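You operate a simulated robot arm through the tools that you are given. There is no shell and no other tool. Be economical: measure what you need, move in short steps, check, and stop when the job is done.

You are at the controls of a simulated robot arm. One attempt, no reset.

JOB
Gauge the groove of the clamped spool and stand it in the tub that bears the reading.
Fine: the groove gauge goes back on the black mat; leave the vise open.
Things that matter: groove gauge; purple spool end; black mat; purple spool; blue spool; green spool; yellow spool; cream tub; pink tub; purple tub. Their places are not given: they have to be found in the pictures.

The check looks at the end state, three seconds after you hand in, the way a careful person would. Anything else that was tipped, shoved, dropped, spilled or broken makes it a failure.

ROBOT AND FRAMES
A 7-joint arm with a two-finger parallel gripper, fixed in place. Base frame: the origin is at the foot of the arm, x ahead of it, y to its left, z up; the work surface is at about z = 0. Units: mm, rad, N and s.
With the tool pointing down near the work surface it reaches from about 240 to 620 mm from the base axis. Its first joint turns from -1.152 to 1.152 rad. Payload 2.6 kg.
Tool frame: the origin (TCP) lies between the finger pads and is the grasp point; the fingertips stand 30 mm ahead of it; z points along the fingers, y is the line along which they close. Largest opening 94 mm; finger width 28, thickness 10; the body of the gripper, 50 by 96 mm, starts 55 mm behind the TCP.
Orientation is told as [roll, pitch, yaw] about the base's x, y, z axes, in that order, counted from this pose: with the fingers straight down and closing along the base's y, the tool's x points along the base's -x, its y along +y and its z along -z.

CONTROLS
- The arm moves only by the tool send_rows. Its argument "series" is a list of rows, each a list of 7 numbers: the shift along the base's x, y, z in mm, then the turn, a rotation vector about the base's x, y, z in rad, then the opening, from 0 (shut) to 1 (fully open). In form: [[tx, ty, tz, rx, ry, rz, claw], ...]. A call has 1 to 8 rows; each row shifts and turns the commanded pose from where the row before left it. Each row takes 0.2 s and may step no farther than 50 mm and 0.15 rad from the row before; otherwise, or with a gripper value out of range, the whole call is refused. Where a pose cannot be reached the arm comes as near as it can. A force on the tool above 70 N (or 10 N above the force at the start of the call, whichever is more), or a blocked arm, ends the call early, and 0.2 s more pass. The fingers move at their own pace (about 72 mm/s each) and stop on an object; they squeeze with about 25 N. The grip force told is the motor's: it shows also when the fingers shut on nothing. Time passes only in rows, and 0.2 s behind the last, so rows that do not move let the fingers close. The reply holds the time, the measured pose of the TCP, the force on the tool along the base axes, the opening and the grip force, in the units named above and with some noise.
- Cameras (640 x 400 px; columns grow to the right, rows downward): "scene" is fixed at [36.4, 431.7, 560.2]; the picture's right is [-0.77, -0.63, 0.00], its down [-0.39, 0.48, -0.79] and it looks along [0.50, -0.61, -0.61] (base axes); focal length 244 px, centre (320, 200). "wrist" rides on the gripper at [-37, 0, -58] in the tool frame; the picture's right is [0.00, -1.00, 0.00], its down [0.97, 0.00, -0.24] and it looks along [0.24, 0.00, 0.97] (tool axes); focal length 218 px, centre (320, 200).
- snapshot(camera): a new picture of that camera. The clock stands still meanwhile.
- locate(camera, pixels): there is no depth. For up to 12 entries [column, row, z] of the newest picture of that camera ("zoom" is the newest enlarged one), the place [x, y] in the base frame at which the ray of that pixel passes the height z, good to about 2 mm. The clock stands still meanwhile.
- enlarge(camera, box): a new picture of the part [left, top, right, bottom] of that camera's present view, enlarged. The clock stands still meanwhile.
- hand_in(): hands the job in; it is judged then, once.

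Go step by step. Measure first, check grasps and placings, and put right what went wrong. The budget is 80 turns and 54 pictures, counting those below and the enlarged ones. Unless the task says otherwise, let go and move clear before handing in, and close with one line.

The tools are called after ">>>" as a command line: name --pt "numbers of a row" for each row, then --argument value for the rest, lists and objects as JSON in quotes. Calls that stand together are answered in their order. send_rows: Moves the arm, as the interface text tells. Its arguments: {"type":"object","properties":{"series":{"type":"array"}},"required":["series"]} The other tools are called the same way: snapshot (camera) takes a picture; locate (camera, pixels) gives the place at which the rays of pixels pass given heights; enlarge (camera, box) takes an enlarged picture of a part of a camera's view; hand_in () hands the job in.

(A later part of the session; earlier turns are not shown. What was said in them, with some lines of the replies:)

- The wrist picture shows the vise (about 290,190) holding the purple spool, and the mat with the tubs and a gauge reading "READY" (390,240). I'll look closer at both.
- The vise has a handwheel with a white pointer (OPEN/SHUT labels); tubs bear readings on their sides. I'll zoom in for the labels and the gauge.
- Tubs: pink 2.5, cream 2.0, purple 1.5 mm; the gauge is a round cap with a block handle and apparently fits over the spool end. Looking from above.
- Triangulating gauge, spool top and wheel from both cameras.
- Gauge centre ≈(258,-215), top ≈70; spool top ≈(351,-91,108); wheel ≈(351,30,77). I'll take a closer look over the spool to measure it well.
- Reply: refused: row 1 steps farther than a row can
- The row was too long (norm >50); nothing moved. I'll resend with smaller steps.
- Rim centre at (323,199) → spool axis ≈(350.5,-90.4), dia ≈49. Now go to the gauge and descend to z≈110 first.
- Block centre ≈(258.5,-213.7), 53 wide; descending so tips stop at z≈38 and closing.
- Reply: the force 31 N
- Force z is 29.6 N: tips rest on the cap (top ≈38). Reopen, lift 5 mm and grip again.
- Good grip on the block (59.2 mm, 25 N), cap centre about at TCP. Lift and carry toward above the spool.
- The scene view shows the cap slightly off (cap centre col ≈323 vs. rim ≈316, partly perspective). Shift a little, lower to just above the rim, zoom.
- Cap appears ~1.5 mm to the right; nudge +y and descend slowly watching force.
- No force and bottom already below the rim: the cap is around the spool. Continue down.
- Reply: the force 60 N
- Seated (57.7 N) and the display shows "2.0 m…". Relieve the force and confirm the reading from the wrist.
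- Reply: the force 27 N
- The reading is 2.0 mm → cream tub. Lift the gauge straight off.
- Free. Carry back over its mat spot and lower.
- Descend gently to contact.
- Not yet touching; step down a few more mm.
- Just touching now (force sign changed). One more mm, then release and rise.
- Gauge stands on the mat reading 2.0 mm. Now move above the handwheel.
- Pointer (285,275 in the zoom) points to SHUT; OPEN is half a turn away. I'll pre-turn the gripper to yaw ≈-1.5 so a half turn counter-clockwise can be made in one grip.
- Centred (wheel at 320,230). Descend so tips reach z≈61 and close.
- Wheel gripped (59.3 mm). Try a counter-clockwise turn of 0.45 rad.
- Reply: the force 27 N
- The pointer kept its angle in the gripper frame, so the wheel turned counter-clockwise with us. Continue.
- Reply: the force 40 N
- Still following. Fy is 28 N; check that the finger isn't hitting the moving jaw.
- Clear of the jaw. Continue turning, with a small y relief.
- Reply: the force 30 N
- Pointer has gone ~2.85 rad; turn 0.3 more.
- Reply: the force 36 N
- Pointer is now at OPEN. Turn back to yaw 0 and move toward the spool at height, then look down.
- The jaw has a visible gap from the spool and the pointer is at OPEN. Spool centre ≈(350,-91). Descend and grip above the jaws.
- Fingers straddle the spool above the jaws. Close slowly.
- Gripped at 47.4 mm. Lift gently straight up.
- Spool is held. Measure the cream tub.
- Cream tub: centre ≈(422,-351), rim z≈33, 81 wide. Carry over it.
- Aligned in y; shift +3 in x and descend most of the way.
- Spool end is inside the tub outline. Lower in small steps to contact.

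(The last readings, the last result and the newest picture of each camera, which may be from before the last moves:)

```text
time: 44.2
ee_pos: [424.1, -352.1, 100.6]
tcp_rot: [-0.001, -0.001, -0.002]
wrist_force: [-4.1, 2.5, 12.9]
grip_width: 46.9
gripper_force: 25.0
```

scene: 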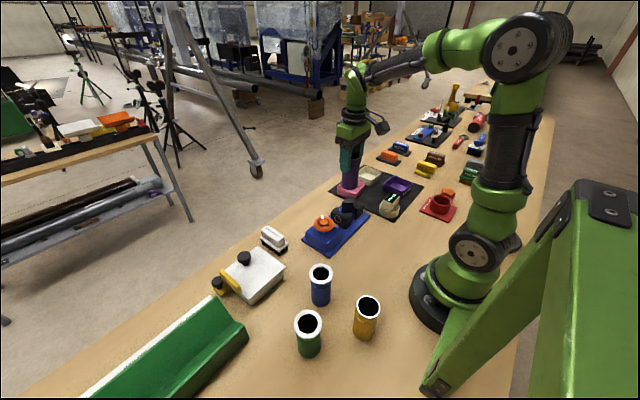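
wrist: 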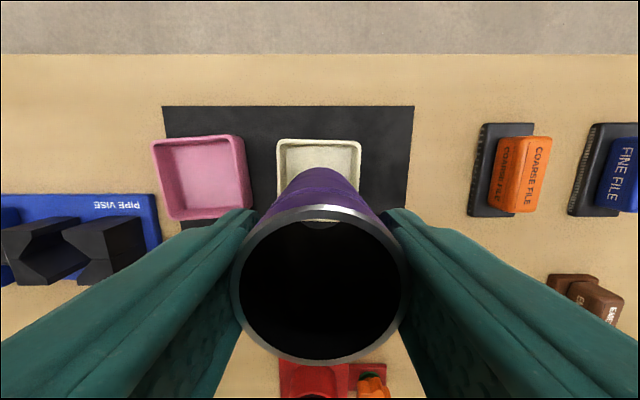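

Contact (12.9 N up). Check before release.

>>> enlarge --camera "scene" --box '[340, 135, 400, 195]'

```text
6.67 times, centred on (370, 165) of scene
```

zoom: 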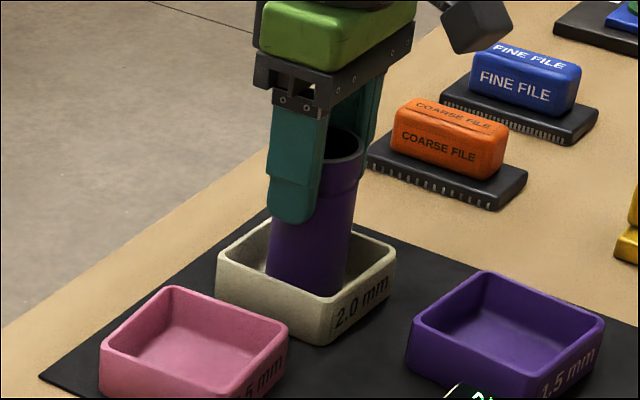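

Spool stands in the tub on its floor. Release, rise clear, and look.

>>> send_rows --pt "0 0 1 0 0 0 0.4" --pt "0 0 0 0 0 0 0.6" --pt "0 0 0 0 0 0 0.9" --pt "0 0 0 0 0 0 0.9" --pt "0 0 30 0 0 0 0.9" --pt "0 0 50 0 0 0 0.9" --pt "0 0 40 0 0 0 0.9" --pt "0 0 0 0 0 0 0.9"

>>> enlarge --camera "scene" --box '[310, 140, 410, 240]'

```text
time: 46.0
ee_pos: [424.7, -351.7, 219.0]
tcp_rot: [0.001, 0.001, -0.001]
wrist_force: [0.8, 0.0, 0.0]
grip_width: 84.5
gripper_force: 0.1
```

```text
4.00 times, centred on (360, 190) of scene
```

zoom: 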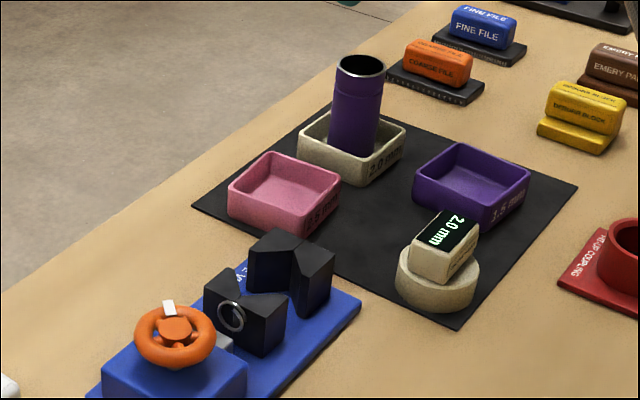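

Spool upright in the cream tub, gauge on the mat. I'll verify the wheel is fully at OPEN from directly above.

>>> send_rows --pt "-11 47 5 0 0 0 0.9" --pt "-11 48 0 0 0 0 0.9" --pt "-11 48 0 0 0 0 0.9" --pt "-11 48 0 0 0 0 0.9" --pt "-10 48 0 0 0 0 0.9" --pt "-10 48 0 0 0 0 0.9" --pt "-10 48 0 0 0 0 0.9" --pt "0 47 0 0 0 0 0.9"

>>> enlarge --camera "wrist" --box '[220, 120, 420, 260]'

```text
time: 47.8
ee_pos: [352.5, 31.8, 224.0]
tcp_rot: [-0.001, 0.0, -0.001]
wrist_force: [-0.1, 0.9, 0.5]
grip_width: 84.3
gripper_force: 0.0
```

```text
2.86 times, centred on (320, 190) of wrist
```

zoom: 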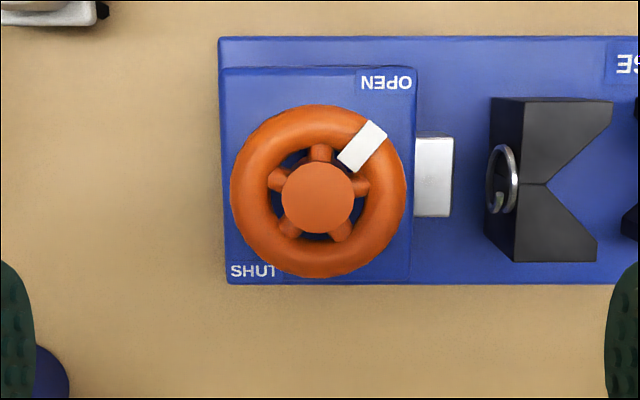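

Pointer sits at ≈317°, slightly short of the OPEN label (≈328°); probably the stop, but I'll regrip and nudge the wheel further to be sure.

>>> send_rows --pt "-1.5 -1 -45 0 0 0 0.85" --pt "0 0 -45 0 0 0 0.85" --pt "0 0 -30 0 0 0 0.85" --pt "0 0 -12 0 0 0 0.85" --pt "0 0 0 0 0 0 0.5" --pt "0 0 0 0 0 0 0.5" --pt "0 0 0 0 0 0 0.5"

>>> send_rows --pt "0 0 0 0 0 0.1 0.5" --pt "0 0 0 0 0 0.1 0.5" --pt "0 0 0 0 0 0.1 0.5" --pt "0 0 0 0 0 0 0.5"

>>> snapshot --camera "wrist"

```text
time: 49.4
ee_pos: [350.4, 33.1, 92.1]
tcp_rot: [0.004, -0.001, 0.003]
wrist_force: [4.2, 24.1, -13.6]
grip_width: 58.7
gripper_force: 44.5
```

```text
time: 50.4
ee_pos: [349.5, 33.1, 91.7]
tcp_rot: [0.004, -0.001, 0.301]
wrist_force: [6.0, 28.4, -5.4]
grip_width: 58.8
gripper_force: 45.1
```

```text
6 pictures are left
```

wrist: 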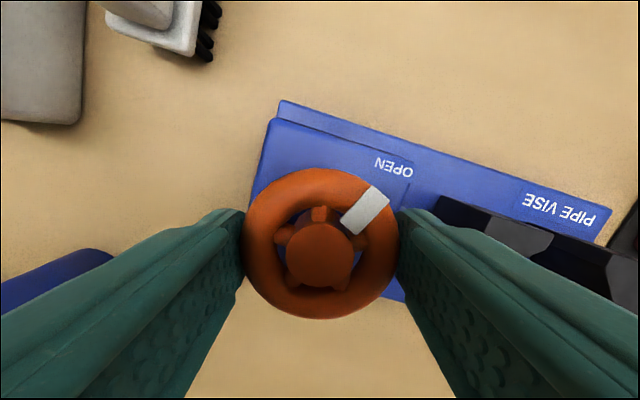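

It turned further: the pointer is now right at the OPEN label. Release, rise and check.

>>> send_rows --pt "0 0 0 0 0 0 0.85" --pt "0 0 0 0 0 0 0.85" --pt "0 0 30 0 0 0 0.85" --pt "0 0 50 0 0 -0.15 0.85" --pt "0 0 50 0 0 -0.15 0.85" --pt "0 0 0 0 0 0 0.85"

>>> enlarge --camera "wrist" --box '[220, 120, 420, 260]'

>>> snapshot --camera "scene"

```text
time: 51.8
ee_pos: [350.7, 31.8, 221.3]
tcp_rot: [-0.001, 0.0, -0.002]
wrist_force: [0.1, -0.5, 0.0]
grip_width: 79.9
gripper_force: 0.0
```

```text
2.86 times, centred on (320, 190) of wrist
```

zoom: 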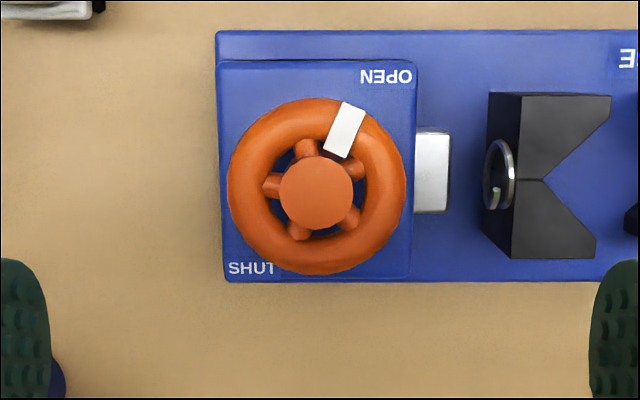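

```text
4 pictures are left
```

scene: 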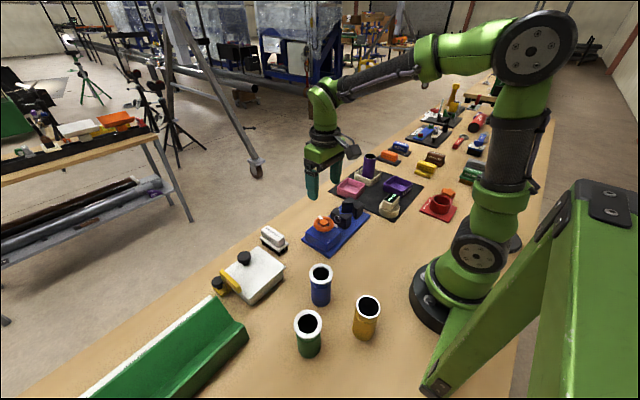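

The pointer is on the OPEN side, the jaw is well back, the spool stands in the cream tub, and the gauge is on the mat with nothing else disturbed. Handing in.

>>> hand_in

```text
The job is handed in.
```

The gauge read 2.0 mm, so the purple spool now stands in the cream 2.0 mm tub; the gauge is back on the black mat and the vise is open.
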